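You operate a simulated robot arm through the tools that you are given. There is no shell and no other tool.

The job below is to be done with a simulated two-armed robot. You get a single attempt, and the scene is never put back.

TASK
Switch off at the socket, pull the plug, then take the forgotten socks out of the drum.
Fine: dry hands at the socket; plug and socks on top of the stand; shut the socket cover and the lid.

The check looks at the end state, three seconds after you hand in, the way a careful person would. Anything else that was tipped, shoved, dropped, spilled or broken makes it a failure. A push-on lid holds only when it is set on centred and level and pressed home; a screw cap is set on level and turned clockwise until tight.

THE ROBOT
Two 7-joint arms with two-finger parallel grippers on one trunk, on a base that moves. Base frame: it is fixed to the floor where the robot stands at the start and does not move with it; the origin is under the middle of the robot, x ahead of it, y to its left, z up. Lengths are in mm, angles in degrees, forces in N, time in s.
The left shoulder is at the start at [110, 169, 1531], the right one opposite. Each reaches about 988 mm from its shoulder. Places, roughly: blue lid [600, 500, 700]; selector dial [500, 300, 700]; socket cover [700, -200, 1000]; socket switch [700, -100, 900]; tap lever [700, 0, 900]; timer dial [700, 300, 700]; top of the stand [600, -100, 700]. Payload 1.57 kg a hand.
Tool frame (each hand has its own): the origin (TCP) lies between the finger pads and is the grasp point; the fingertips stand 30 mm ahead of it; z points along the fingers, y is the line along which they close. Largest opening 80 mm; finger width 17, thickness 12; the body of the gripper, 40 by 82 mm, starts 80 mm behind the TCP.
Orientation is that of the tool frame in the base frame, as a unit quaternion [w, x, y, z]. With the fingers straight down and closing along the base's y, the tool's x points along the base's -x, its y along +y and its z along -z.

THE INTERFACE
- The arms move only by the tool move_arm. It takes "left_increments", "right_increments" or both (then of equal length, played together; a hand with none holds still); each is a list of rows, each a list of 3 entries, a list of its own where there are three numbers: the opening, from 0 (shut) to 1 (fully open), then the shift along the tool's x, y, z in mm, then the turn, a rotation vector about the tool's x, y, z in degrees. In form: [[grip, [tx, ty, tz], [wx, wy, wz]], ...]. A call has 1 to 20 rows; each row shifts and turns the commanded pose from where the row before left it, along the tool's axes as they then stand. A row lasts 0.2 s, in which the tool goes at most 50 mm and 8.6 degrees; a call with a longer step from one row to the next is refused whole, and so is a gripper value outside its range. A pose out of reach is approached as far as the arm can. The call stops where the force on the tool passes 50 N (or 10 N more than at its start, if that is more) or the arm is blocked; 0.2 s more then pass. The fingers move at their own pace (about 72 mm/s each) and stop on an object; they squeeze with about 34 N. The grip force told is the motor's: it shows also when the fingers shut on nothing. Time passes only in rows, and 0.2 s behind the last, so rows that do not move let the fingers close. It gives the time, the measured TCP pose, the force on the tool (base axes), the opening and the grip force at its end, in the units of the frame above (readings bear some noise), with the torque about the TCP (base axes, N m) and any sound that the robot's microphone picked up.
- Cameras (640 x 400 px; columns grow to the right, rows downward): "scene" is now at [132.4, 19.7, 1700.1]; the picture's right is [0.27, -0.96, -0.00], its down [-0.84, -0.24, -0.49] and it looks along [0.47, 0.13, -0.87] (base axes); focal length 276 px, centre (320, 200). "left" rides on the left gripper at [72, 7, -122] in its tool frame; the picture's right is [-0.09, 1.00, 0.00], its down [-0.84, -0.08, -0.54] and it looks along [-0.54, -0.05, 0.84] (tool axes); focal length 238 px, centre (320, 200). "right" rides on the right gripper at [72, -7, -122] in its tool frame; the picture's right is [0.09, 1.00, 0.00], its down [-0.84, 0.08, -0.54] and it looks along [-0.54, 0.05, 0.84] (tool axes); focal length 238 px, centre (320, 200). There is no depth. A picture from a camera that has moved, and an enlarged one, comes with that camera's place and axes in the base frame and with its lens. The place of the scene camera against the robot may be out by one fixed shift of up to 12 mm in any direction.
- capture(camera): a new picture of that camera. It takes no simulated time.
- move_column(by): slides the trunk up (or, below 0, down) by that many mm; the arms and the scene camera ride with it, the base frame stays. It gives what a move gives, with no picture.
- drive_base(legs): drives the robot by 1 to 6 legs, each [ahead, left, turn to the left] in mm, mm and degrees, along the robot's own axes; the way and the turn of a leg run together, so that a leg with both is an arc; at most 1500 mm and 180 degrees a leg. The arms and the cameras ride along, it lands a little off, and it stops where it bumps. It gives what a move gives.
- pan_tilt(pan, tilt): turns the head with the scene camera to pan (to the left, within 86 degrees either way) and tilt (down, from -29 to 69), counted from straight ahead of the robot. It gives what a move gives.
- enlarge(camera, box): a new picture of the part [left, top, right, bottom] of that camera's present view, enlarged. It takes no simulated time.
- close_job(): hands the job in; it is judged then, once.

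Places have to be worked out from the pictures, the camera data and where the tool is seen. Open the grippers and draw the arms clear of the work before you hand the job in, unless the task says otherwise.

The tools are called after "Emit:" as name(argument=value, ...) on one line, values as JSON. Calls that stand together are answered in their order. move_arm: Moves the arms, as the interface text tells. Its arguments: {"type":"object","properties":{"left_increments":{"type":"array","items":{"type":"array"}},"right_increments":{"type":"array","items":{"type":"array"}}},"required":[]} The other tools are called the same way: move_column (by) moves the trunk up or down; drive_base (legs) drives the base; pan_tilt (pan, tilt) turns the head that bears the scene camera; capture (camera) takes a picture; enlarge (camera, box) takes an enlarged picture of a part of a camera's view; close_job () hands the job in.

At the start:

```text
t: 0.0
left_eef_pos: [591.7, 396.4, 1127.9]
left_tcp_rot: [0.0, -0.001, 1.0, 0.0]
left_ft_force: [0.3, 0.5, 0.2]
left_wrist_torque: [0.0, -0.01, 0.02]
left_opening: 79.9
left_grip_force: 0.0
right_eef_pos: [664.4, -255.3, 1216.7]
right_tcp_rot: [-0.001, 0.0, 1.0, 0.0]
right_ft_force: [-0.1, 0.6, -0.9]
right_wrist_torque: [-0.01, 0.02, -0.01]
right_opening: 79.9
right_grip_force: 0.0
trunk travel left (down, up): [-845.0, 45.0]
robot x, y, heading: [-1.9, -1.1, 0.3]
head pan, tilt (commanded): [15.7, 60.7]
```

scene: 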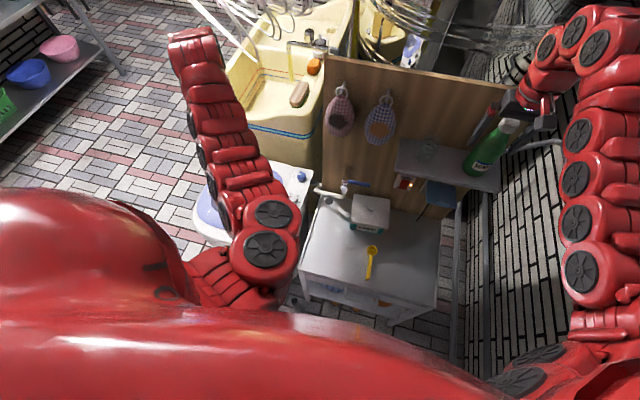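
right: 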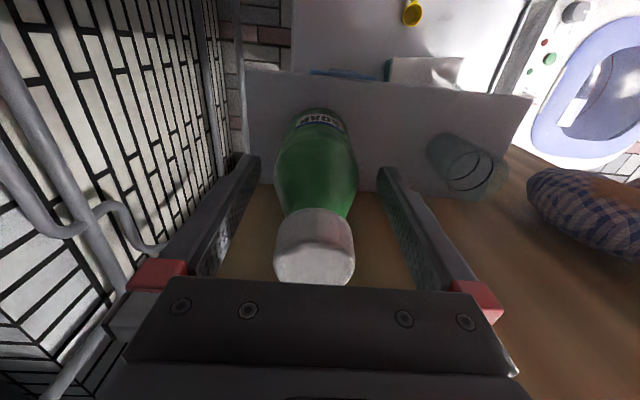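
left: 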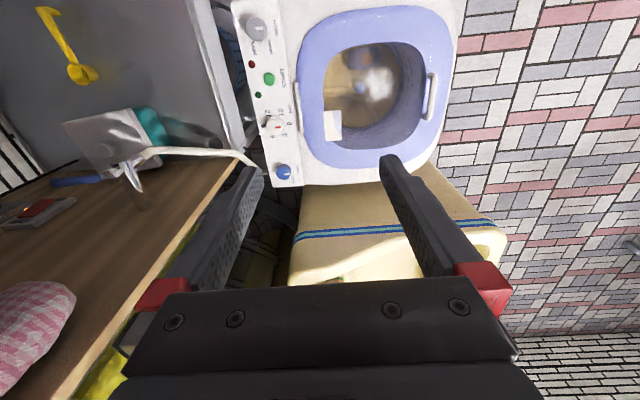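

I start by looking closely at the work area: the socket, the stand and the machine in the scene view.

Emit:
enlarge(camera="scene", box=[280, 130, 520, 280])

Emit:
enlarge(camera="left", box=[220, 0, 480, 200])

Emit:
enlarge(camera="left", box=[0, 80, 280, 260])

Emit:
enlarge(camera="right", box=[220, 0, 640, 220])

```text
2.67 times, centred on (400, 205) of scene
camera zoom: at [132.4, 19.7, 1700.1], right [0.27, -0.96, 0.0], down [-0.84, -0.24, -0.49], along [0.47, 0.13, -0.87], focal length 736 px, centre (107, 187)
```

zoom: 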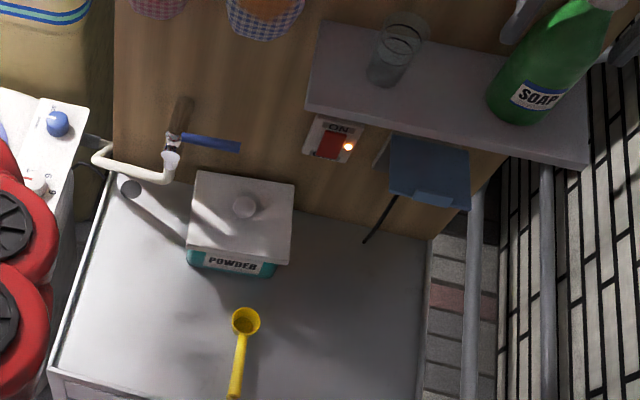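

```text
2.00 times, centred on (350, 100) of left
camera zoom: at [518.9, 402.5, 1250.9], right [0.09, 1.0, 0.0], down [0.84, -0.08, 0.54], along [0.54, -0.05, -0.84], focal length 477 px, centre (260, 400)
```

zoom: 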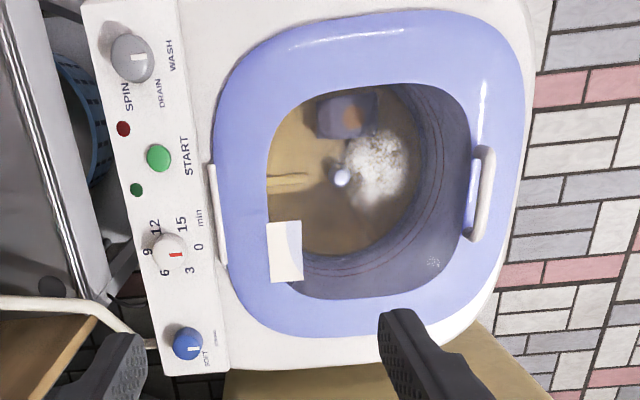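

```text
2.22 times, centred on (140, 170) of left
camera zoom: at [518.9, 402.5, 1250.9], right [0.09, 1.0, 0.0], down [0.84, -0.08, 0.54], along [0.54, -0.05, -0.84], focal length 530 px, centre (720, 267)
```

zoom: 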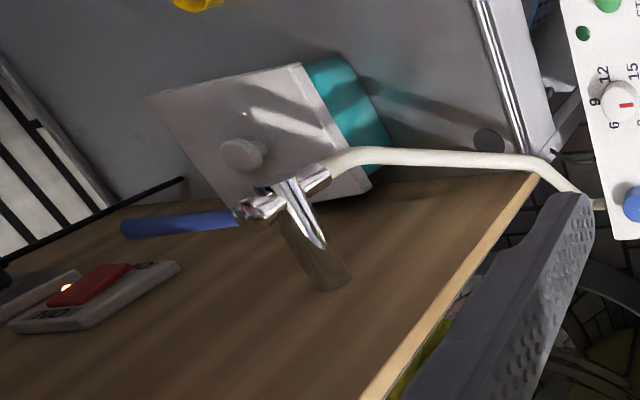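

```text
1.52 times, centred on (430, 110) of right
camera zoom: at [592.3, -261.0, 1337.4], right [-0.09, 1.0, 0.0], down [0.84, 0.08, 0.54], along [0.54, 0.05, -0.84], focal length 363 px, centre (152, 337)
```

zoom: 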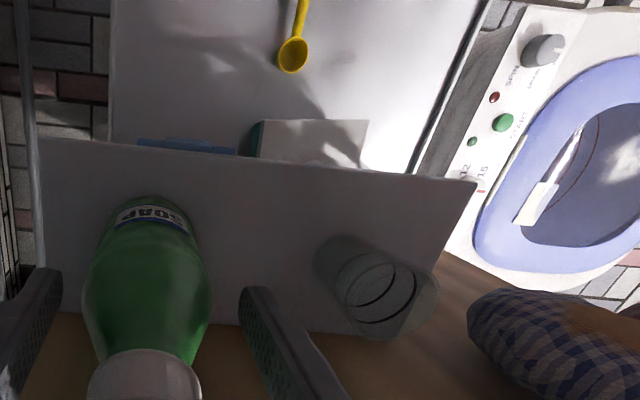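

The right hand hangs around/above the soap bottle on the shelf; I first lift it straight up and then draw it back towards the robot so nothing gets touched.

Emit:
move_arm(right_increments=[[1, [0, 0, -40], [0, 0, 0]], [1, [0, 0, -40], [0, 0, 0]], [1, [40, 0, 0], [0, 0, 0]], [1, [45, 0, 0], [0, 0, 0]], [1, [45, 0, 0], [0, 0, 0]], [1, [45, 0, 0], [0, 0, 0]], [1, [45, 0, 0], [0, 0, 0]]])

Emit:
capture(camera="scene")

Emit:
capture(camera="right")

```text
t: 1.6
left_eef_pos: [591.5, 396.4, 1128.1]
left_tcp_rot: [-0.001, 0.0, 1.0, 0.0]
left_ft_force: [0.1, -0.2, 1.4]
left_wrist_torque: [0.02, -0.02, -0.01]
left_opening: 79.9
left_grip_force: 0.0
right_eef_pos: [612.5, -273.9, 1263.1]
right_tcp_rot: [-0.001, 0.0, 1.0, 0.0]
right_ft_force: [0.7, 0.1, -0.5]
right_wrist_torque: [-0.01, 0.01, 0.02]
right_opening: 80.2
right_grip_force: 0.0
right hand out of reach, approached as far as the arm can: row 2, 3, 4, 5, 6, 7
trunk travel left (down, up): [-845.0, 45.0]
robot x, y, heading: [0.5, -2.8, 0.1]
head pan, tilt (commanded): [15.7, 60.7]
```

```text
taken
camera scene: at [131.8, 19.7, 1700.2], right [0.27, -0.96, 0.0], down [-0.84, -0.24, -0.49], along [0.47, 0.13, -0.87], focal length 276 px, centre (320, 200)
```

scene: 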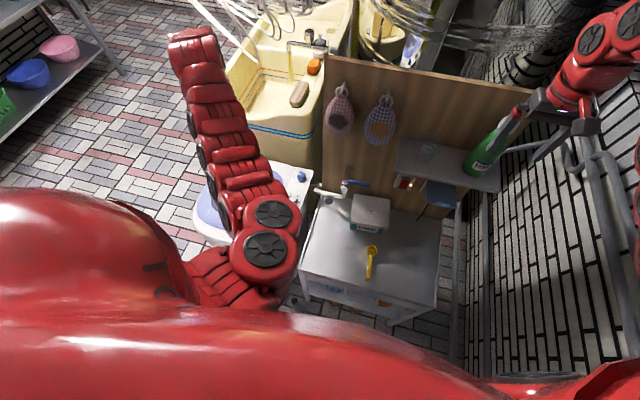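

```text
taken
camera right: at [539.6, -279.9, 1385.0], right [-0.09, 1.0, 0.0], down [0.84, 0.08, 0.54], along [0.54, 0.05, -0.84], focal length 238 px, centre (320, 200)
```

right: 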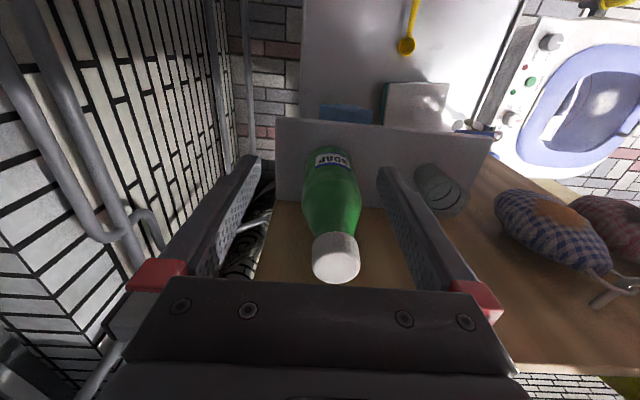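

The right arm stops at a limit of its fold but is clear in front of the bottle now. I'll look round with the head before moving the base or trunk.

Emit:
pan_tilt(pan=-60, tilt=35)

Emit:
capture(camera="scene")

Emit:
pan_tilt(pan=80, tilt=40)

Emit:
capture(camera="scene")

Emit:
pan_tilt(pan=0, tilt=40)

Emit:
capture(camera="scene")

```text
t: 3.1
left_eef_pos: [592.0, 396.5, 1127.3]
left_tcp_rot: [-0.001, 0.0, 1.0, 0.0]
left_ft_force: [1.5, -0.5, 0.9]
left_wrist_torque: [0.02, -0.02, -0.02]
left_opening: 80.1
left_grip_force: 0.1
right_eef_pos: [611.2, -273.6, 1263.6]
right_tcp_rot: [0.0, -0.001, 1.0, 0.0]
right_ft_force: [0.0, 0.1, -0.5]
right_wrist_torque: [0.04, 0.0, -0.02]
right_opening: 79.8
right_grip_force: 0.1
trunk travel left (down, up): [-845.0, 45.0]
robot x, y, heading: [-1.7, -0.8, 0.2]
head pan, tilt (commanded): [-60.0, 35.0]
```

```text
taken
camera scene: at [113.0, -74.5, 1735.2], right [-0.87, -0.5, 0.0], down [-0.29, 0.5, -0.82], along [0.41, -0.71, -0.57], focal length 276 px, centre (320, 200)
```

scene: 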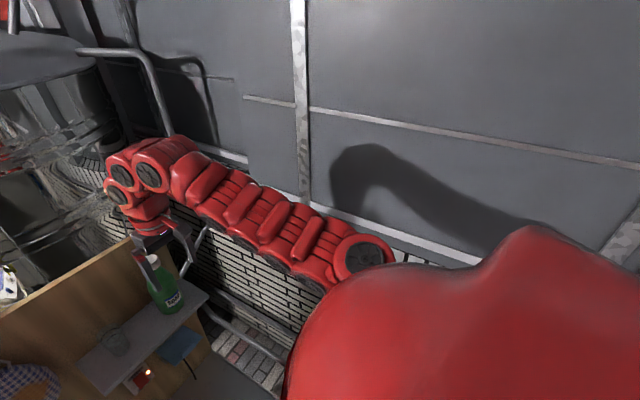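

```text
t: 5.3
left_eef_pos: [591.4, 396.3, 1127.3]
left_tcp_rot: [-0.001, 0.0, 1.0, 0.0]
left_ft_force: [-0.8, -0.4, -0.2]
left_wrist_torque: [-0.05, 0.0, 0.01]
left_opening: 80.0
left_grip_force: 0.1
right_eef_pos: [611.9, -273.5, 1263.4]
right_tcp_rot: [0.0, 0.0, 1.0, -0.001]
right_ft_force: [-0.5, -0.5, 0.6]
right_wrist_torque: [0.0, 0.02, 0.01]
right_opening: 80.0
right_grip_force: 0.1
trunk travel left (down, up): [-845.0, 45.0]
robot x, y, heading: [0.4, 2.2, -0.3]
head pan, tilt (commanded): [80.0, 40.0]
```

```text
taken
camera scene: at [83.8, 85.6, 1727.7], right [0.98, -0.17, 0.0], down [-0.11, -0.63, -0.77], along [0.13, 0.75, -0.64], focal length 276 px, centre (320, 200)
```

scene: 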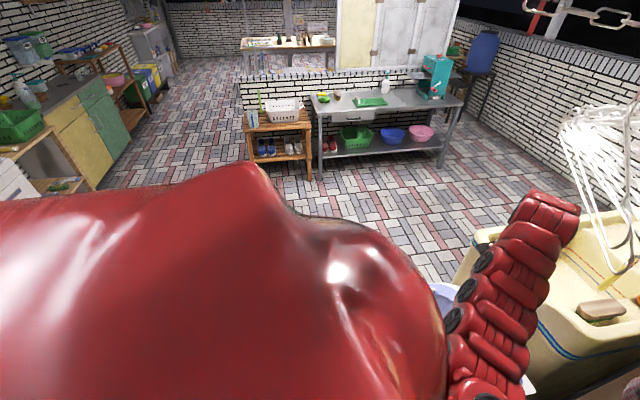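

```text
t: 6.8
left_eef_pos: [591.6, 397.4, 1128.4]
left_tcp_rot: [0.0, 0.0, 1.0, 0.0]
left_ft_force: [0.1, -0.6, -0.6]
left_wrist_torque: [0.01, -0.05, 0.01]
left_opening: 80.0
left_grip_force: 0.2
right_eef_pos: [611.9, -273.8, 1263.9]
right_tcp_rot: [0.0, 0.0, 1.0, 0.0]
right_ft_force: [-0.6, -0.4, 1.0]
right_wrist_torque: [-0.03, 0.02, -0.01]
right_opening: 80.2
right_grip_force: 0.1
trunk travel left (down, up): [-845.0, 45.0]
robot x, y, heading: [-1.1, -3.3, -0.0]
head pan, tilt (commanded): [0.0, 40.0]
```

```text
taken
camera scene: at [153.9, 2.0, 1727.6], right [0.0, -1.0, 0.0], down [-0.64, 0.0, -0.77], along [0.77, 0.0, -0.64], focal length 276 px, centre (320, 200)
```

scene: 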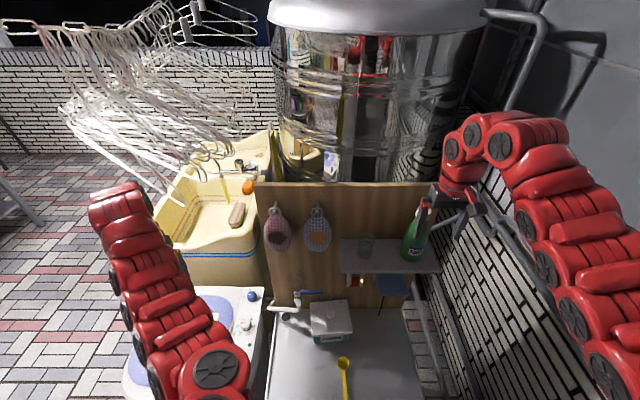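

Room behind looks free, so I back the base up by 200 mm to get working space in front of the stand before lowering the trunk.

Emit:
drive_base(legs=[[-200, 0, 0]])

Emit:
capture(camera="scene")

Emit:
capture(camera="right")

```text
t: 8.4
left_eef_pos: [394.2, 396.8, 1126.7]
left_tcp_rot: [-0.002, 0.0, 1.0, -0.001]
left_ft_force: [-0.5, 0.1, -0.2]
left_wrist_torque: [0.0, 0.06, 0.0]
left_opening: 80.0
left_grip_force: 0.1
right_eef_pos: [415.1, -273.6, 1262.4]
right_tcp_rot: [-0.001, -0.001, 1.0, 0.001]
right_ft_force: [-0.1, 0.5, 0.3]
right_wrist_torque: [0.0, -0.01, 0.01]
right_opening: 80.0
right_grip_force: 0.0
trunk travel left (down, up): [-845.0, 45.0]
robot x, y, heading: [-198.9, -0.5, -0.1]
head pan, tilt (commanded): [0.0, 40.0]
```

```text
taken
camera scene: at [-42.6, 2.0, 1727.3], right [0.0, -1.0, 0.0], down [-0.64, 0.0, -0.77], along [0.77, 0.0, -0.64], focal length 276 px, centre (320, 200)
```

scene: 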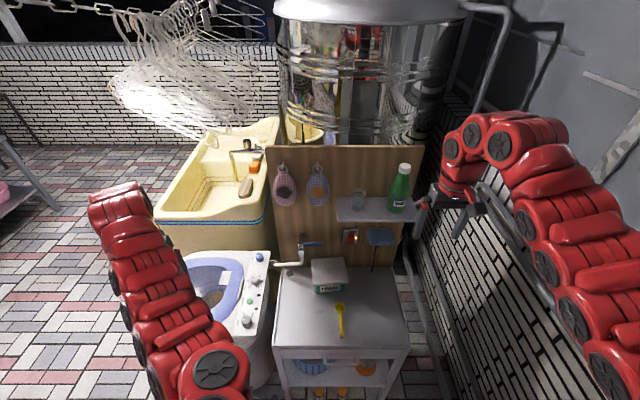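

```text
taken
camera right: at [343.2, -279.3, 1384.0], right [-0.09, 1.0, 0.0], down [0.84, 0.08, 0.54], along [0.54, 0.05, -0.84], focal length 238 px, centre (320, 200)
```

right: 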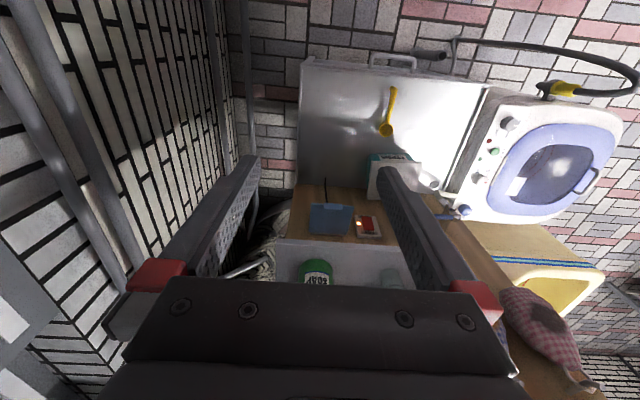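

Now the scene camera sees the board from the front. I enlarge the socket, the stand and the washing machine.

Emit:
enlarge(camera="scene", box=[320, 150, 440, 280])

Emit:
enlarge(camera="scene", box=[180, 220, 360, 400])

Emit:
enlarge(camera="right", box=[290, 40, 640, 260])

```text
3.08 times, centred on (380, 215) of scene
camera zoom: at [-42.6, 2.0, 1727.3], right [0.0, -1.0, 0.0], down [-0.64, 0.0, -0.77], along [0.77, 0.0, -0.64], focal length 850 px, centre (135, 154)
```

zoom: 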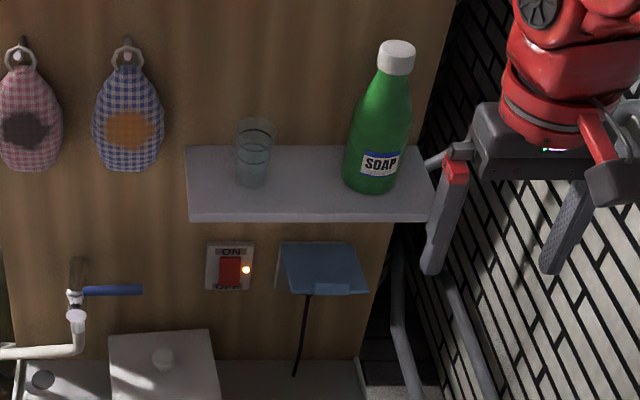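

```text
2.22 times, centred on (270, 310) of scene
camera zoom: at [-42.6, 2.0, 1727.3], right [0.0, -1.0, 0.0], down [-0.64, 0.0, -0.77], along [0.77, 0.0, -0.64], focal length 614 px, centre (431, -44)
```

zoom: 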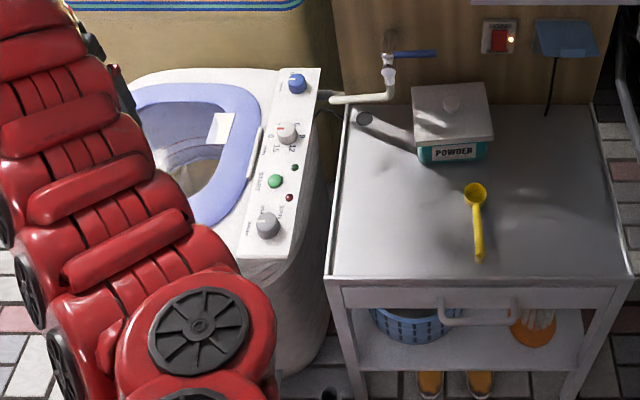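

```text
1.82 times, centred on (465, 150) of right
camera zoom: at [343.2, -279.3, 1384.0], right [-0.09, 1.0, 0.0], down [0.84, 0.08, 0.54], along [0.54, 0.05, -0.84], focal length 433 px, centre (56, 291)
```

zoom: 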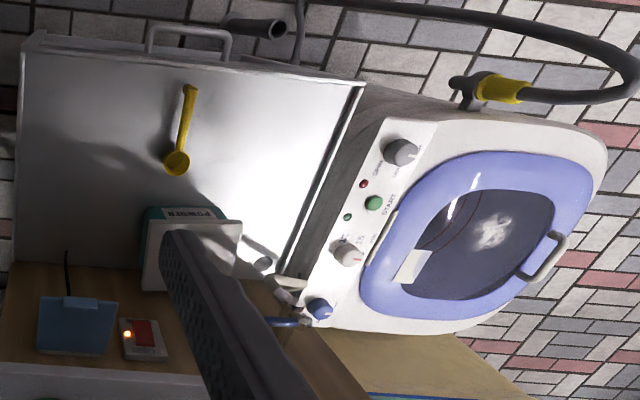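

The socket switch (ON, lamp lit), blue cover flap with the cord coming out below, and the washer with violet lid are clear now. Before lowering the trunk I draw the left hand back so that it comes down in front of the washer, not on it.

Emit:
move_arm(left_increments=[[1, [40, 0, 0], [0, 0, 0]], [1, [40, 0, 0], [0, 0, 0]], [1, [40, 0, 0], [0, 0, 0]]])

```text
t: 9.2
left_eef_pos: [391.2, 397.2, 1128.7]
left_tcp_rot: [-0.001, 0.0, 1.0, 0.0]
left_ft_force: [0.5, 0.8, 0.1]
left_wrist_torque: [0.01, 0.01, -0.05]
left_opening: 79.9
left_grip_force: 0.0
left hand out of reach, approached as far as the arm can: row 1, 2, 3
right_eef_pos: [411.7, -273.4, 1265.0]
right_tcp_rot: [0.0, 0.0, 1.0, 0.0]
right_ft_force: [0.8, -1.2, -0.6]
right_wrist_torque: [0.0, 0.05, 0.01]
right_opening: 80.0
right_grip_force: 0.0
trunk travel left (down, up): [-845.0, 45.0]
robot x, y, heading: [-197.8, 2.2, -0.2]
head pan, tilt (commanded): [0.0, 40.0]
```

The hands cannot come closer while pointing straight down, so I pitch the right hand forward (towards pointing ahead) in place, in part, and see how the arm copes.

Emit:
move_arm(right_increments=[[1, [0, 0, 0], [0, -8.2, 0]], [1, [0, 0, 0], [0, -8.2, 0]], [1, [0, 0, 0], [0, -8.2, 0]], [1, [0, 0, 0], [0, -8.2, 0]], [1, [0, 0, 0], [0, -8.2, 0]], [1, [0, 0, 0], [0, -4, 0]]], left_increments=[[1, [0, 0, 0], [0, -8.2, 0]], [1, [0, 0, 0], [0, -8.2, 0]], [1, [0, 0, 0], [0, -8.2, 0]], [1, [0, 0, 0], [0, -8.2, 0]], [1, [0, 0, 0], [0, -8.2, 0]], [1, [0, 0, 0], [0, -4, 0]]])

Emit:
capture(camera="scene")

Emit:
capture(camera="right")

Emit:
capture(camera="left")

```text
t: 10.6
left_eef_pos: [402.6, 399.5, 1117.3]
left_tcp_rot: [0.383, 0.0, 0.924, -0.001]
left_ft_force: [-0.4, 0.2, -0.9]
left_wrist_torque: [-0.02, -0.02, 0.0]
left_opening: 80.2
left_grip_force: 0.1
left hand out of reach, approached as far as the arm can: row 1
right_eef_pos: [413.7, -274.0, 1265.0]
right_tcp_rot: [-0.001, 0.0, 1.0, 0.0]
right_ft_force: [0.1, -0.1, 0.5]
right_wrist_torque: [-0.01, 0.02, -0.01]
right_opening: 80.3
right_grip_force: 0.0
right hand out of reach, approached as far as the arm can: row 1, 2, 3, 4, 5, 6
trunk travel left (down, up): [-845.0, 45.0]
robot x, y, heading: [-202.4, 0.9, 0.1]
head pan, tilt (commanded): [0.0, 40.0]
```

```text
taken
camera scene: at [-44.7, 1.5, 1727.6], right [0.0, -1.0, 0.0], down [-0.64, 0.0, -0.77], along [0.77, 0.0, -0.64], focal length 276 px, centre (320, 200)
```

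scene: 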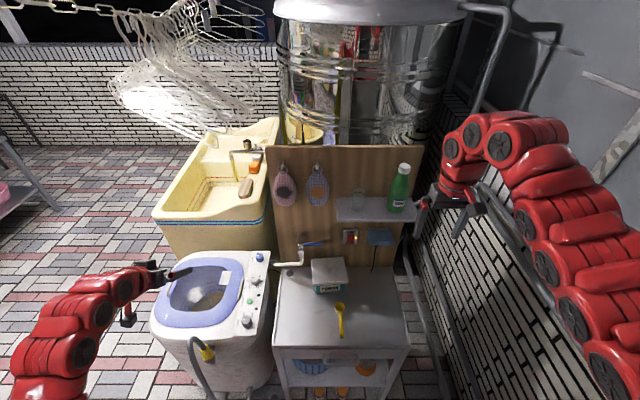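

```text
taken
camera right: at [341.5, -279.8, 1384.8], right [-0.09, 1.0, 0.0], down [0.84, 0.08, 0.54], along [0.54, 0.05, -0.84], focal length 238 px, centre (320, 200)
```

right: 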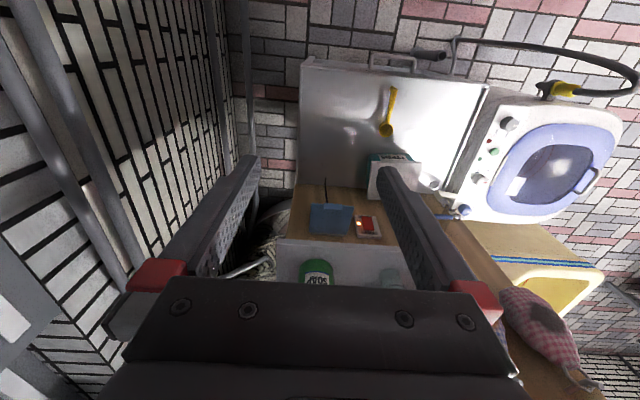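

```text
taken
camera left: at [264.6, 405.4, 1153.2], right [0.07, 1.0, 0.06], down [0.21, -0.08, 0.97], along [0.98, -0.05, -0.21], focal length 238 px, centre (320, 200)
```

left: 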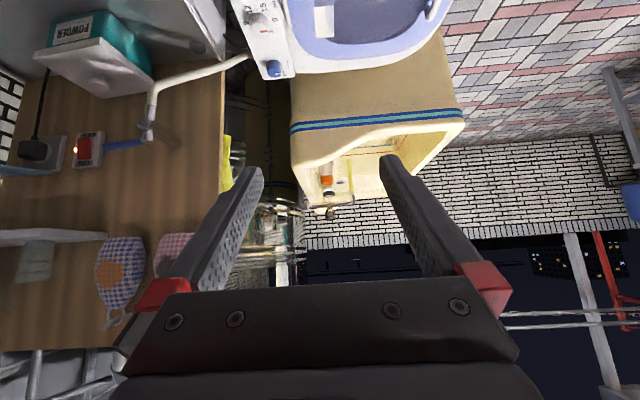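

The left hand pitched fine; the right seems stuck at a joint limit at this height. The left camera by luck sees under the shelf, so I enlarge the socket there (upside-down picture), and bring the right hand down before pitching it.

Emit:
enlarge(camera="left", box=[0, 60, 200, 200])

Emit:
move_arm(right_increments=[[1, [0, 0, 40], [0, 0, 0]], [1, [0, 0, 40], [0, 0, 0]], [1, [0, 0, 40], [0, 0, 0]], [1, [0, 0, 0], [0, -8.2, 0]], [1, [0, 0, 0], [0, -8.2, 0]], [1, [0, 0, 0], [0, -8.2, 0]]])

```text
2.86 times, centred on (100, 130) of left
camera zoom: at [264.6, 405.4, 1153.2], right [0.07, 1.0, 0.06], down [0.21, -0.08, 0.97], along [0.98, -0.05, -0.21], focal length 681 px, centre (949, 400)
```

zoom: 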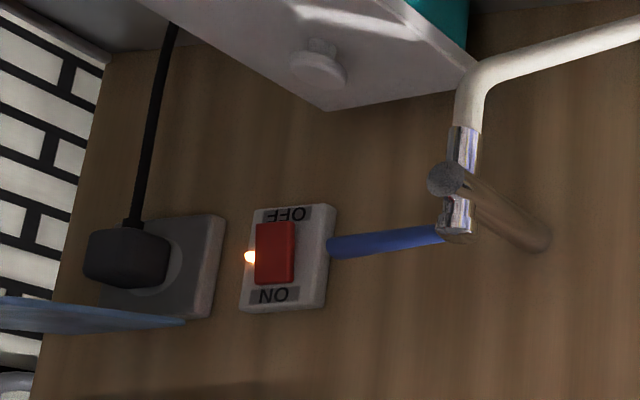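

```text
t: 12.0
left_eef_pos: [402.5, 400.5, 1117.9]
left_tcp_rot: [0.382, 0.001, 0.924, -0.001]
left_ft_force: [-0.2, -0.5, -0.4]
left_wrist_torque: [-0.01, 0.01, -0.02]
left_opening: 80.2
left_grip_force: 0.1
right_eef_pos: [427.0, -258.8, 1226.0]
right_tcp_rot: [0.0, 0.0, 1.0, 0.0]
right_ft_force: [-0.3, 0.1, -0.1]
right_wrist_torque: [-0.02, 0.01, -0.02]
right_opening: 80.1
right_grip_force: 0.0
right hand out of reach, approached as far as the arm can: row 1, 2, 3, 4, 5, 6
trunk travel left (down, up): [-845.0, 45.0]
robot x, y, heading: [-198.7, -2.2, 0.0]
head pan, tilt (commanded): [0.0, 40.0]
```

Very useful: the cover flap is already swung up (open), with a black plug in the socket under it and the cord hanging down; the rocker has ON at top, OFF at bottom. The right arm is jammed at a fold limit, so I send it forward/down a little the way it came and read the result.

Emit:
move_arm(right_increments=[[1, [-40, 0, 0], [0, 0, 0]], [1, [0, 0, 30], [0, 0, 0]]])

```text
t: 12.6
left_eef_pos: [402.4, 399.1, 1117.7]
left_tcp_rot: [0.382, 0.001, 0.924, -0.001]
left_ft_force: [0.3, 0.2, 0.1]
left_wrist_torque: [-0.01, -0.03, -0.01]
left_opening: 80.0
left_grip_force: 0.1
right_eef_pos: [468.0, -259.0, 1194.4]
right_tcp_rot: [0.0, 0.001, 1.0, -0.001]
right_ft_force: [0.4, 0.0, 0.9]
right_wrist_torque: [0.02, -0.04, 0.0]
right_opening: 80.0
right_grip_force: 0.1
trunk travel left (down, up): [-845.0, 45.0]
robot x, y, heading: [-198.9, -0.2, 0.1]
head pan, tilt (commanded): [0.0, 40.0]
```

The right hand moves again. Now lower it a bit more and pitch it forward.

Emit:
move_arm(right_increments=[[1, [0, 0, 40], [0, 0, 0]], [1, [0, 0, 40], [0, 0, 0]], [1, [0, 0, 0], [0, -8.2, 0]], [1, [0, 0, 0], [0, -8.2, 0]], [1, [0, 0, 0], [0, -8.2, 0]], [1, [0, 0, 0], [0, -8.2, 0]], [1, [0, 0, 0], [0, -8.2, 0]], [1, [0, 0, 0], [0, -4, 0]]])

Emit:
capture(camera="scene")

Emit:
capture(camera="right")

```text
t: 14.4
left_eef_pos: [402.1, 398.5, 1117.1]
left_tcp_rot: [0.381, 0.0, 0.924, 0.0]
left_ft_force: [0.0, 0.0, -0.6]
left_wrist_torque: [0.02, -0.01, 0.0]
left_opening: 80.2
left_grip_force: 0.1
right_eef_pos: [467.0, -260.8, 1117.1]
right_tcp_rot: [0.383, 0.0, 0.924, 0.0]
right_ft_force: [0.5, -0.1, -0.1]
right_wrist_torque: [0.0, -0.03, -0.04]
right_opening: 79.9
right_grip_force: 0.0
right hand out of reach, approached as far as the arm can: row 3
trunk travel left (down, up): [-845.0, 45.0]
robot x, y, heading: [-200.7, 2.2, -0.2]
head pan, tilt (commanded): [0.0, 40.0]
```

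```text
taken
camera scene: at [-46.0, 1.0, 1727.8], right [0.0, -1.0, 0.0], down [-0.64, 0.0, -0.77], along [0.77, 0.0, -0.64], focal length 276 px, centre (320, 200)
```

scene: 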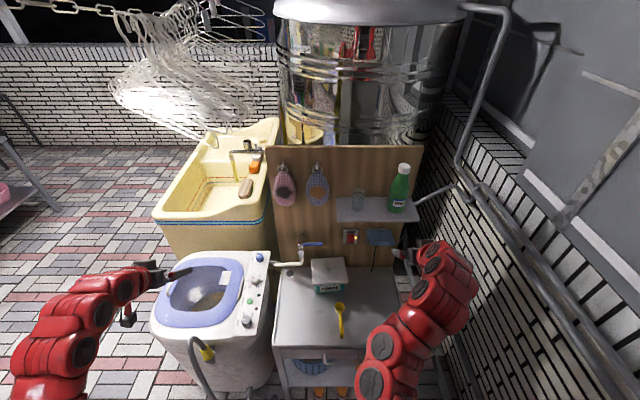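

```text
taken
camera right: at [329.0, -266.0, 1150.4], right [-0.06, 1.0, -0.07], down [0.21, 0.08, 0.98], along [0.98, 0.05, -0.21], focal length 238 px, centre (320, 200)
```

right: 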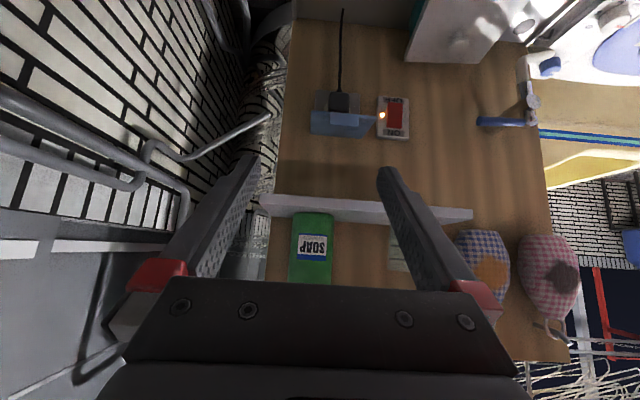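

Both hands are pitched 45° now, and the right camera sees the socket well. I enlarge it, and the washer in the scene view.

Emit:
enlarge(camera="right", box=[280, 60, 440, 160])

Emit:
enlarge(camera="scene", box=[140, 230, 300, 350])

Emit:
enlarge(camera="scene", box=[270, 180, 430, 330])

```text
4.00 times, centred on (360, 110) of right
camera zoom: at [329.0, -266.0, 1150.4], right [-0.06, 1.0, -0.07], down [0.21, 0.08, 0.98], along [0.98, 0.05, -0.21], focal length 953 px, centre (160, 560)
```

zoom: 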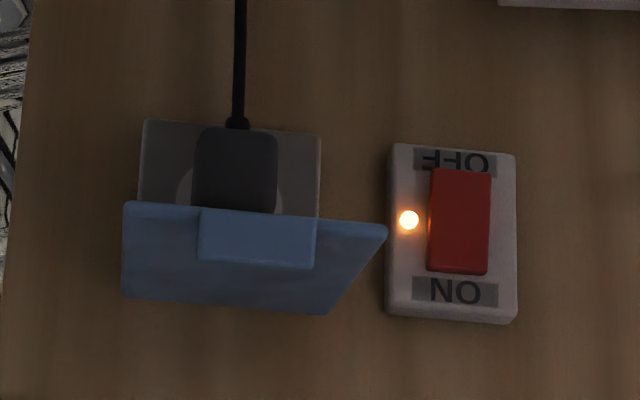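

```text
3.33 times, centred on (220, 290) of scene
camera zoom: at [-46.0, 1.0, 1727.8], right [0.0, -1.0, 0.0], down [-0.64, 0.0, -0.77], along [0.77, 0.0, -0.64], focal length 920 px, centre (653, -100)
```

zoom: 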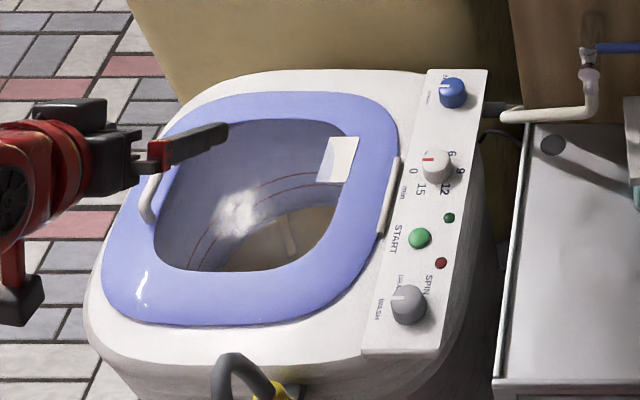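

```text
2.67 times, centred on (350, 255) of scene
camera zoom: at [-46.0, 1.0, 1727.8], right [0.0, -1.0, 0.0], down [-0.64, 0.0, -0.77], along [0.77, 0.0, -0.64], focal length 736 px, centre (240, 53)
```

zoom: 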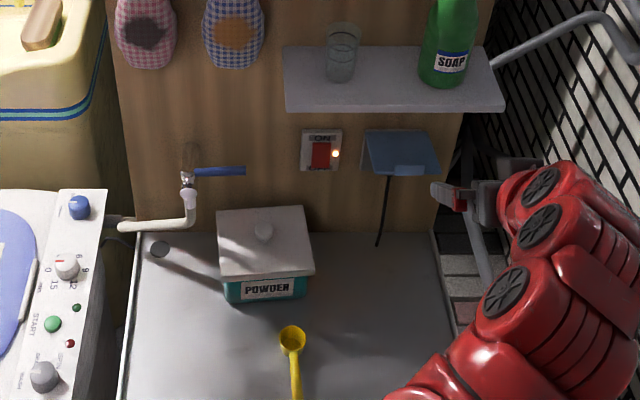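

I work out: rocker centre ≈ [711, −120, 897]; plug centred y ≈ −226, cord leaves its underside at ≈ [699, −226, 868]; the open flap spans from its hinge at z ≈ 945 out to x ≈ 612, z ≈ 966. Now lower the trunk 300 mm (hands stay ≥ 90 mm above the stand and the washer).

Emit:
move_column(by=-300)

Emit:
pan_tilt(pan=-5, tilt=35)

Emit:
capture(camera="scene")

Emit:
capture(camera="right")

Emit:
capture(camera="left")

```text
t: 17.4
left_eef_pos: [401.6, 399.7, 816.8]
left_tcp_rot: [0.382, 0.0, 0.924, -0.001]
left_ft_force: [0.2, -0.1, 0.2]
left_wrist_torque: [-0.01, -0.01, 0.01]
left_opening: 79.9
left_grip_force: 0.1
right_eef_pos: [465.9, -258.3, 816.4]
right_tcp_rot: [0.383, 0.0, 0.924, 0.0]
right_ft_force: [0.5, 0.5, 0.7]
right_wrist_torque: [-0.01, -0.01, -0.02]
right_opening: 80.0
right_grip_force: 0.0
trunk travel left (down, up): [-545.0, 345.0]
robot x, y, heading: [-197.1, 0.4, -0.0]
head pan, tilt (commanded): [0.0, 40.0]
```

```text
t: 18.1
left_eef_pos: [402.3, 399.3, 817.0]
left_tcp_rot: [0.382, 0.0, 0.924, -0.001]
left_ft_force: [1.0, -0.3, 0.2]
left_wrist_torque: [-0.03, -0.01, -0.02]
left_opening: 80.1
left_grip_force: 0.0
right_eef_pos: [467.0, -259.5, 816.0]
right_tcp_rot: [0.383, 0.001, 0.924, 0.0]
right_ft_force: [0.8, 0.2, 0.1]
right_wrist_torque: [0.01, 0.0, -0.02]
right_opening: 80.3
right_grip_force: 0.0
trunk travel left (down, up): [-545.0, 345.0]
robot x, y, heading: [-198.4, -4.0, 0.2]
head pan, tilt (commanded): [-5.0, 35.0]
```

```text
taken
camera scene: at [-42.4, -5.6, 1435.2], right [-0.09, -1.0, 0.0], down [-0.57, 0.05, -0.82], along [0.82, -0.07, -0.57], focal length 276 px, centre (320, 200)
```

scene: 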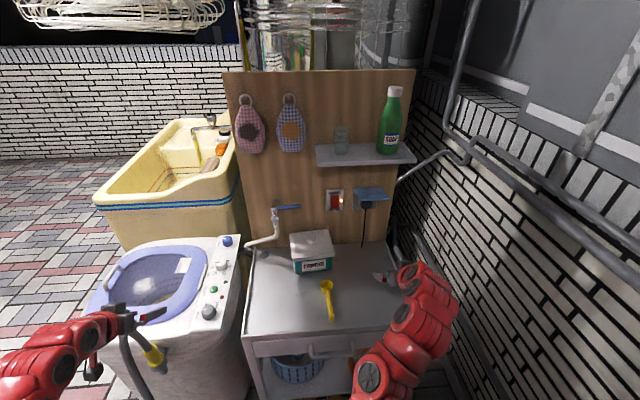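

```text
taken
camera right: at [329.7, -265.0, 850.0], right [-0.06, 1.0, -0.06], down [0.21, 0.08, 0.97], along [0.98, 0.05, -0.21], focal length 238 px, centre (320, 200)
```

right: 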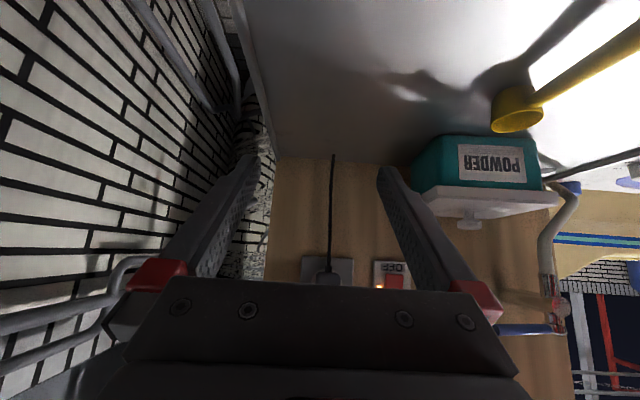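

```text
taken
camera left: at [264.4, 406.1, 853.3], right [0.07, 1.0, 0.06], down [0.21, -0.08, 0.97], along [0.98, -0.05, -0.21], focal length 238 px, centre (320, 200)
```

left: 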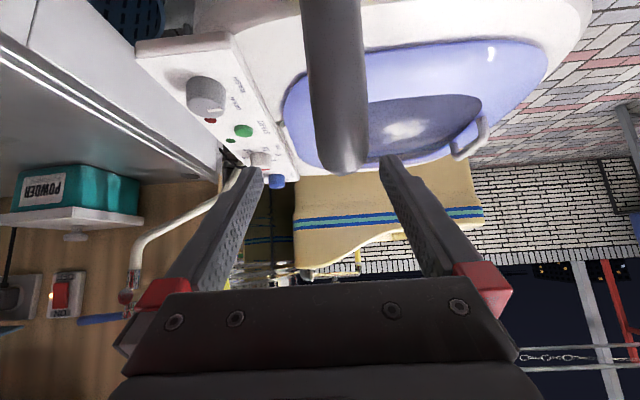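

The left hand sits right above/around the drain hose's top bend, so I lift it straight up away from it. I also enlarge the right-side area in the scene.

Emit:
move_arm(left_increments=[[1, [-25, 0, -25], [0, 0, 0]], [1, [-28, 0, -28], [0, 0, 0]], [1, [-28, 0, -28], [0, 0, 0]], [1, [-28, 0, -28], [0, 0, 0]], [1, [-28, 0, -28], [0, 0, 0]]])

Emit:
enlarge(camera="scene", box=[240, 120, 480, 320])

Emit:
enlarge(camera="scene", box=[60, 220, 260, 400])

```text
t: 19.3
left_eef_pos: [403.6, 400.5, 1007.9]
left_tcp_rot: [0.382, 0.0, 0.924, -0.001]
left_ft_force: [-0.5, 0.0, -0.3]
left_wrist_torque: [0.0, -0.04, 0.02]
left_opening: 79.7
left_grip_force: 0.1
right_eef_pos: [466.5, -258.6, 815.6]
right_tcp_rot: [0.383, 0.0, 0.924, 0.0]
right_ft_force: [-0.5, -0.5, -0.1]
right_wrist_torque: [0.04, 0.03, -0.02]
right_opening: 79.8
right_grip_force: 0.2
trunk travel left (down, up): [-545.0, 345.0]
robot x, y, heading: [-199.2, -0.2, -0.0]
head pan, tilt (commanded): [-5.0, 35.0]
```

```text
2.00 times, centred on (360, 220) of scene
camera zoom: at [-42.7, -5.8, 1435.3], right [-0.09, -1.0, 0.0], down [-0.57, 0.05, -0.82], along [0.82, -0.07, -0.57], focal length 552 px, centre (240, 160)
```

zoom: 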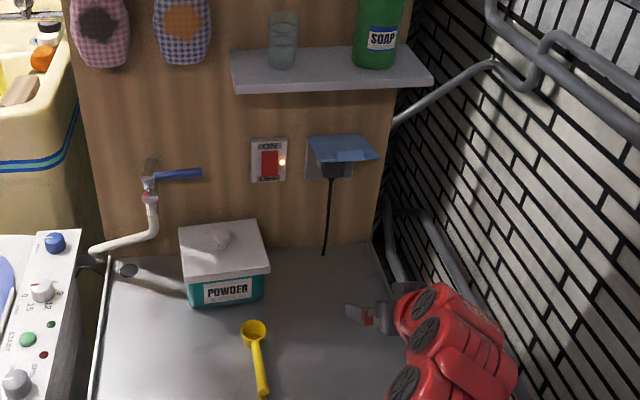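

```text
2.22 times, centred on (160, 310) of scene
camera zoom: at [-42.7, -5.8, 1435.3], right [-0.09, -1.0, 0.0], down [-0.57, 0.05, -0.82], along [0.82, -0.07, -0.57], focal length 614 px, centre (676, -44)
```

zoom: 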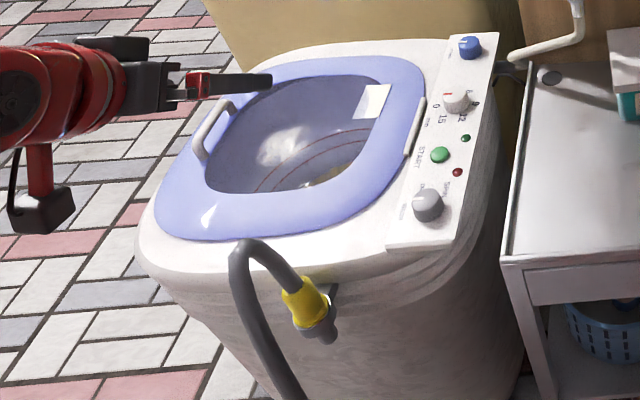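

Switch first, with the right hand (dry). I close its fingers and bring it at 45° pitch to about 60 mm in front of the rocker's lower half.

Emit:
move_arm(right_increments=[[0, [-14.3, 34.7, -14.3], [0, 0, 0]], [0, [-14.3, 34.7, -14.3], [0, 0, 0]], [0, [-14.3, 34.7, -14.3], [0, 0, 0]], [0, [-14.3, 34.7, -14.3], [0, 0, 0]], [0, [-26.5, 0, 26.5], [0, 0, 0]], [0, [-26.5, 0, 26.5], [0, 0, 0]], [0, [-26.5, 0, 26.5], [0, 0, 0]], [0, [-26.5, 0, 26.5], [0, 0, 0]]])

Emit:
capture(camera="right")

Emit:
enlarge(camera="scene", box=[240, 120, 480, 320])

```text
t: 21.1
left_eef_pos: [403.9, 402.5, 1006.7]
left_tcp_rot: [0.381, 0.0, 0.924, -0.001]
left_ft_force: [0.4, -0.3, -0.2]
left_wrist_torque: [0.03, -0.02, -0.01]
left_opening: 80.1
left_grip_force: 0.0
right_eef_pos: [619.6, -119.4, 894.8]
right_tcp_rot: [0.381, 0.001, 0.925, 0.0]
right_ft_force: [-0.4, -0.8, 0.1]
right_wrist_torque: [0.03, 0.01, 0.01]
right_opening: 0.0
right_grip_force: 21.2
trunk travel left (down, up): [-545.0, 345.0]
robot x, y, heading: [-200.7, -0.7, 0.2]
head pan, tilt (commanded): [-5.0, 35.0]
```

```text
taken
camera right: at [481.6, -125.9, 929.4], right [-0.06, 1.0, -0.06], down [0.21, 0.08, 0.97], along [0.98, 0.05, -0.22], focal length 238 px, centre (320, 200)
```

right: 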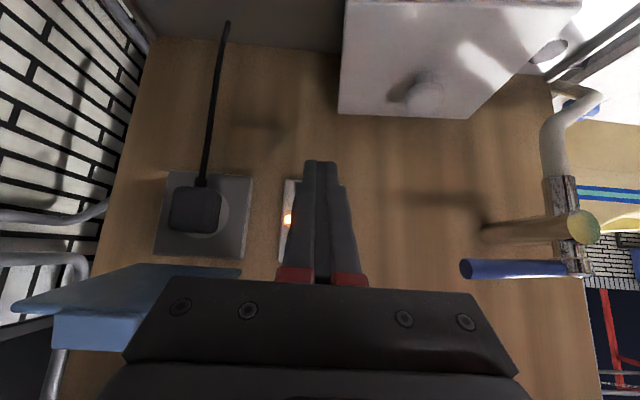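

```text
2.00 times, centred on (360, 220) of scene
camera zoom: at [-41.7, -5.6, 1435.1], right [-0.09, -1.0, 0.0], down [-0.57, 0.05, -0.82], along [0.82, -0.07, -0.57], focal length 552 px, centre (240, 160)
```

zoom: 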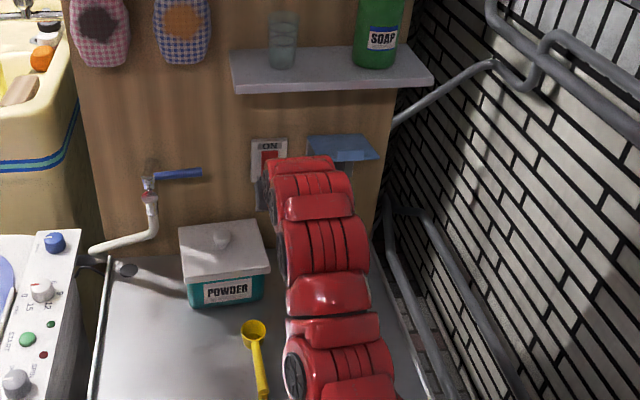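

The closed fingertips are lined up with the rocker's lower (OFF) half (contact height ≈ 880). I advance in base +x, gently for the last part.

Emit:
move_arm(right_increments=[[0, [-14.1, 0, 14.1], [0, 0, 0]], [0, [-14.1, 0, 14.1], [0, 0, 0]], [0, [-3.5, 0, 3.5], [0, 0, 0]], [0, [-2.8, 0, 2.8], [0, 0, 0]], [0, [-2.1, 0, 2.1], [0, 0, 0]]])

Emit:
enlarge(camera="right", box=[220, 120, 420, 280])

```text
t: 22.3
left_eef_pos: [403.5, 400.8, 1008.4]
left_tcp_rot: [0.382, 0.0, 0.924, 0.0]
left_ft_force: [0.5, -0.7, 0.7]
left_wrist_torque: [-0.01, 0.03, 0.01]
left_opening: 79.8
left_grip_force: 0.1
right_eef_pos: [668.7, -120.1, 896.3]
right_tcp_rot: [0.382, 0.0, 0.924, 0.001]
right_ft_force: [0.5, 0.5, -0.3]
right_wrist_torque: [-0.02, -0.02, -0.06]
right_opening: 0.0
right_grip_force: 22.0
trunk travel left (down, up): [-545.0, 345.0]
robot x, y, heading: [-200.9, 0.3, -0.0]
head pan, tilt (commanded): [-5.0, 35.0]
```

```text
2.50 times, centred on (320, 200) of right
camera zoom: at [531.1, -126.5, 930.3], right [-0.07, 1.0, -0.06], down [0.21, 0.08, 0.97], along [0.98, 0.05, -0.21], focal length 596 px, centre (320, 200)
```

zoom: 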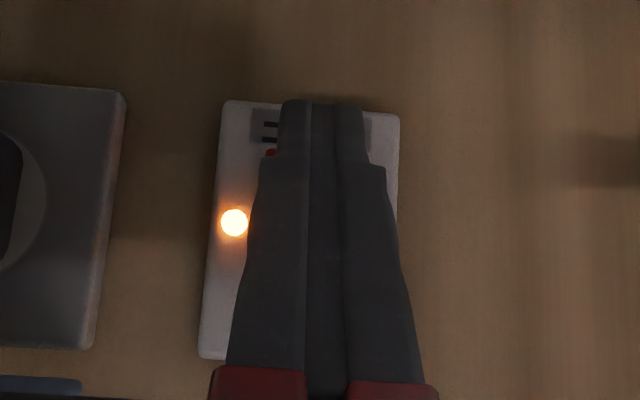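

Not touching yet (front corner at x ≈ 696). Continue in 3 mm steps and read the force and any click.

Emit:
move_arm(right_increments=[[0, [-2.8, 0, 1.4], [0, 0, 0]], [0, [-2.1, 0, 2.1], [0, 0, 0]], [0, [-2.1, 0, 2.1], [0, 0, 0]]])

Emit:
move_arm(right_increments=[[0, [-2.1, 0, 2.1], [0, 0, 0]], [0, [-2.1, 0, 2.1], [0, 0, 0]]])

```text
t: 23.1
left_eef_pos: [404.2, 401.1, 1007.5]
left_tcp_rot: [0.381, 0.001, 0.924, -0.001]
left_ft_force: [0.2, 0.0, -0.3]
left_wrist_torque: [0.02, -0.01, -0.03]
left_opening: 80.0
left_grip_force: 0.0
right_eef_pos: [677.9, -120.8, 897.0]
right_tcp_rot: [0.383, 0.0, 0.924, 0.0]
right_ft_force: [-0.3, -1.0, -0.1]
right_wrist_torque: [0.01, -0.03, 0.01]
right_opening: 0.0
right_grip_force: 21.5
trunk travel left (down, up): [-545.0, 345.0]
robot x, y, heading: [-195.2, -1.0, 0.3]
head pan, tilt (commanded): [-5.0, 35.0]
```

```text
t: 23.7
left_eef_pos: [404.3, 401.4, 1007.3]
left_tcp_rot: [0.382, -0.001, 0.924, 0.0]
left_ft_force: [-0.6, 0.4, -0.4]
left_wrist_torque: [-0.01, -0.02, 0.0]
left_opening: 79.7
left_grip_force: 0.1
right_eef_pos: [681.8, -119.6, 896.5]
right_tcp_rot: [0.382, 0.001, 0.924, 0.0]
right_ft_force: [-1.1, 0.0, 0.6]
right_wrist_torque: [-0.02, 0.02, -0.02]
right_opening: 0.1
right_grip_force: 21.0
trunk travel left (down, up): [-545.0, 345.0]
robot x, y, heading: [-197.8, 2.3, -0.0]
head pan, tilt (commanded): [-5.0, 35.0]
```

Emit:
move_arm(right_increments=[[0, [-2.1, 0, 2.1], [0, 0, 0]], [0, [-2.1, 0, 2.1], [0, 0, 0]]])

Emit:
enlarge(camera="right", box=[220, 120, 420, 280])

```text
t: 24.3
left_eef_pos: [401.0, 400.1, 1008.0]
left_tcp_rot: [0.383, 0.0, 0.924, -0.001]
left_ft_force: [-0.5, -0.1, 0.3]
left_wrist_torque: [0.01, -0.02, -0.02]
left_opening: 80.2
left_grip_force: 0.1
right_eef_pos: [686.7, -119.5, 897.0]
right_tcp_rot: [0.38, 0.0, 0.925, 0.0]
right_ft_force: [-24.9, 0.3, -4.8]
right_wrist_torque: [-0.22, 0.52, -0.02]
right_opening: 0.0
right_grip_force: 21.4
trunk travel left (down, up): [-545.0, 345.0]
robot x, y, heading: [-199.8, 0.9, 0.1]
head pan, tilt (commanded): [-5.0, 35.0]
```

```text
2.50 times, centred on (320, 200) of right
camera zoom: at [548.9, -125.6, 931.9], right [-0.07, 1.0, -0.06], down [0.21, 0.08, 0.97], along [0.97, 0.05, -0.22], focal length 596 px, centre (320, 200)
```

zoom: 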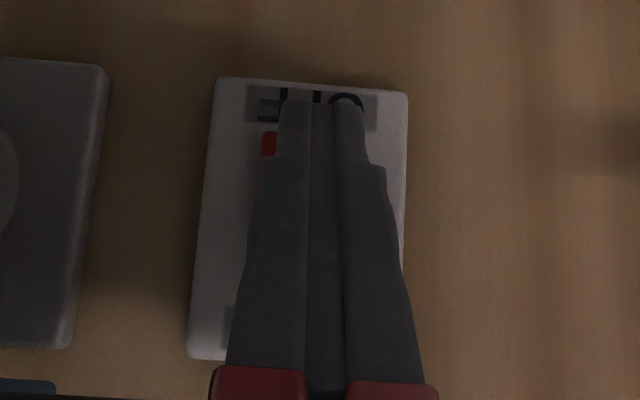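

The lamp has gone out with 25 N at the tip: the switch is off. I back away and check it.

Emit:
move_arm(right_increments=[[0, [7, 0, -7], [0, 0, 0]], [0, [21, 0, -21], [0, 0, 0]], [0, [28, 0, -28], [0, 0, 0]], [0, [28, 0, -28], [0, 0, 0]], [0, [28, 0, -28], [0, 0, 0]]])

Emit:
enlarge(camera="right", box=[140, 100, 460, 300])

Emit:
capture(camera="scene")

```text
t: 25.5
left_eef_pos: [403.8, 401.5, 1008.6]
left_tcp_rot: [0.383, 0.001, 0.924, -0.001]
left_ft_force: [-0.2, 0.3, 1.1]
left_wrist_torque: [0.01, 0.0, 0.01]
left_opening: 80.0
left_grip_force: 0.1
right_eef_pos: [528.2, -120.6, 898.3]
right_tcp_rot: [0.382, 0.001, 0.924, 0.0]
right_ft_force: [-1.0, 0.4, -0.4]
right_wrist_torque: [0.01, -0.02, 0.01]
right_opening: 0.0
right_grip_force: 21.3
trunk travel left (down, up): [-545.0, 345.0]
robot x, y, heading: [-199.0, -0.6, -0.2]
head pan, tilt (commanded): [-5.0, 35.0]
```

```text
2.00 times, centred on (300, 200) of right
camera zoom: at [391.4, -125.8, 932.7], right [-0.06, 1.0, -0.06], down [0.21, 0.08, 0.97], along [0.98, 0.05, -0.21], focal length 477 px, centre (360, 200)
```

zoom: 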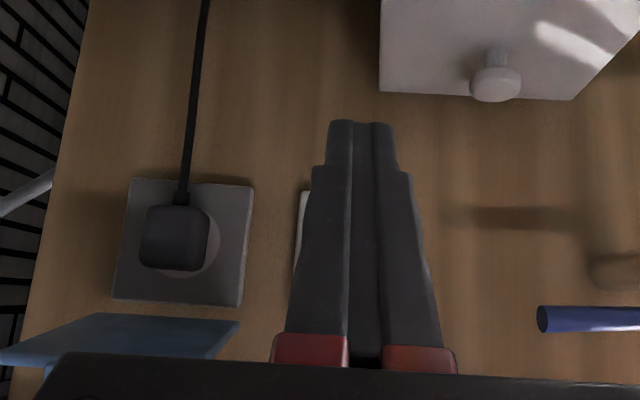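

```text
taken
camera scene: at [-43.2, -5.7, 1435.3], right [-0.09, -1.0, 0.0], down [-0.57, 0.05, -0.82], along [0.82, -0.07, -0.57], focal length 276 px, centre (320, 200)
```

scene: 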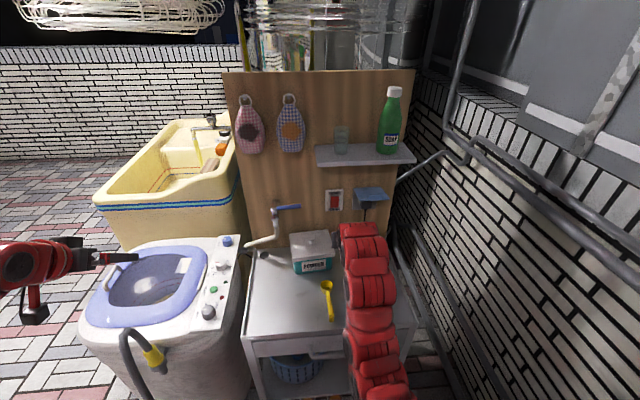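

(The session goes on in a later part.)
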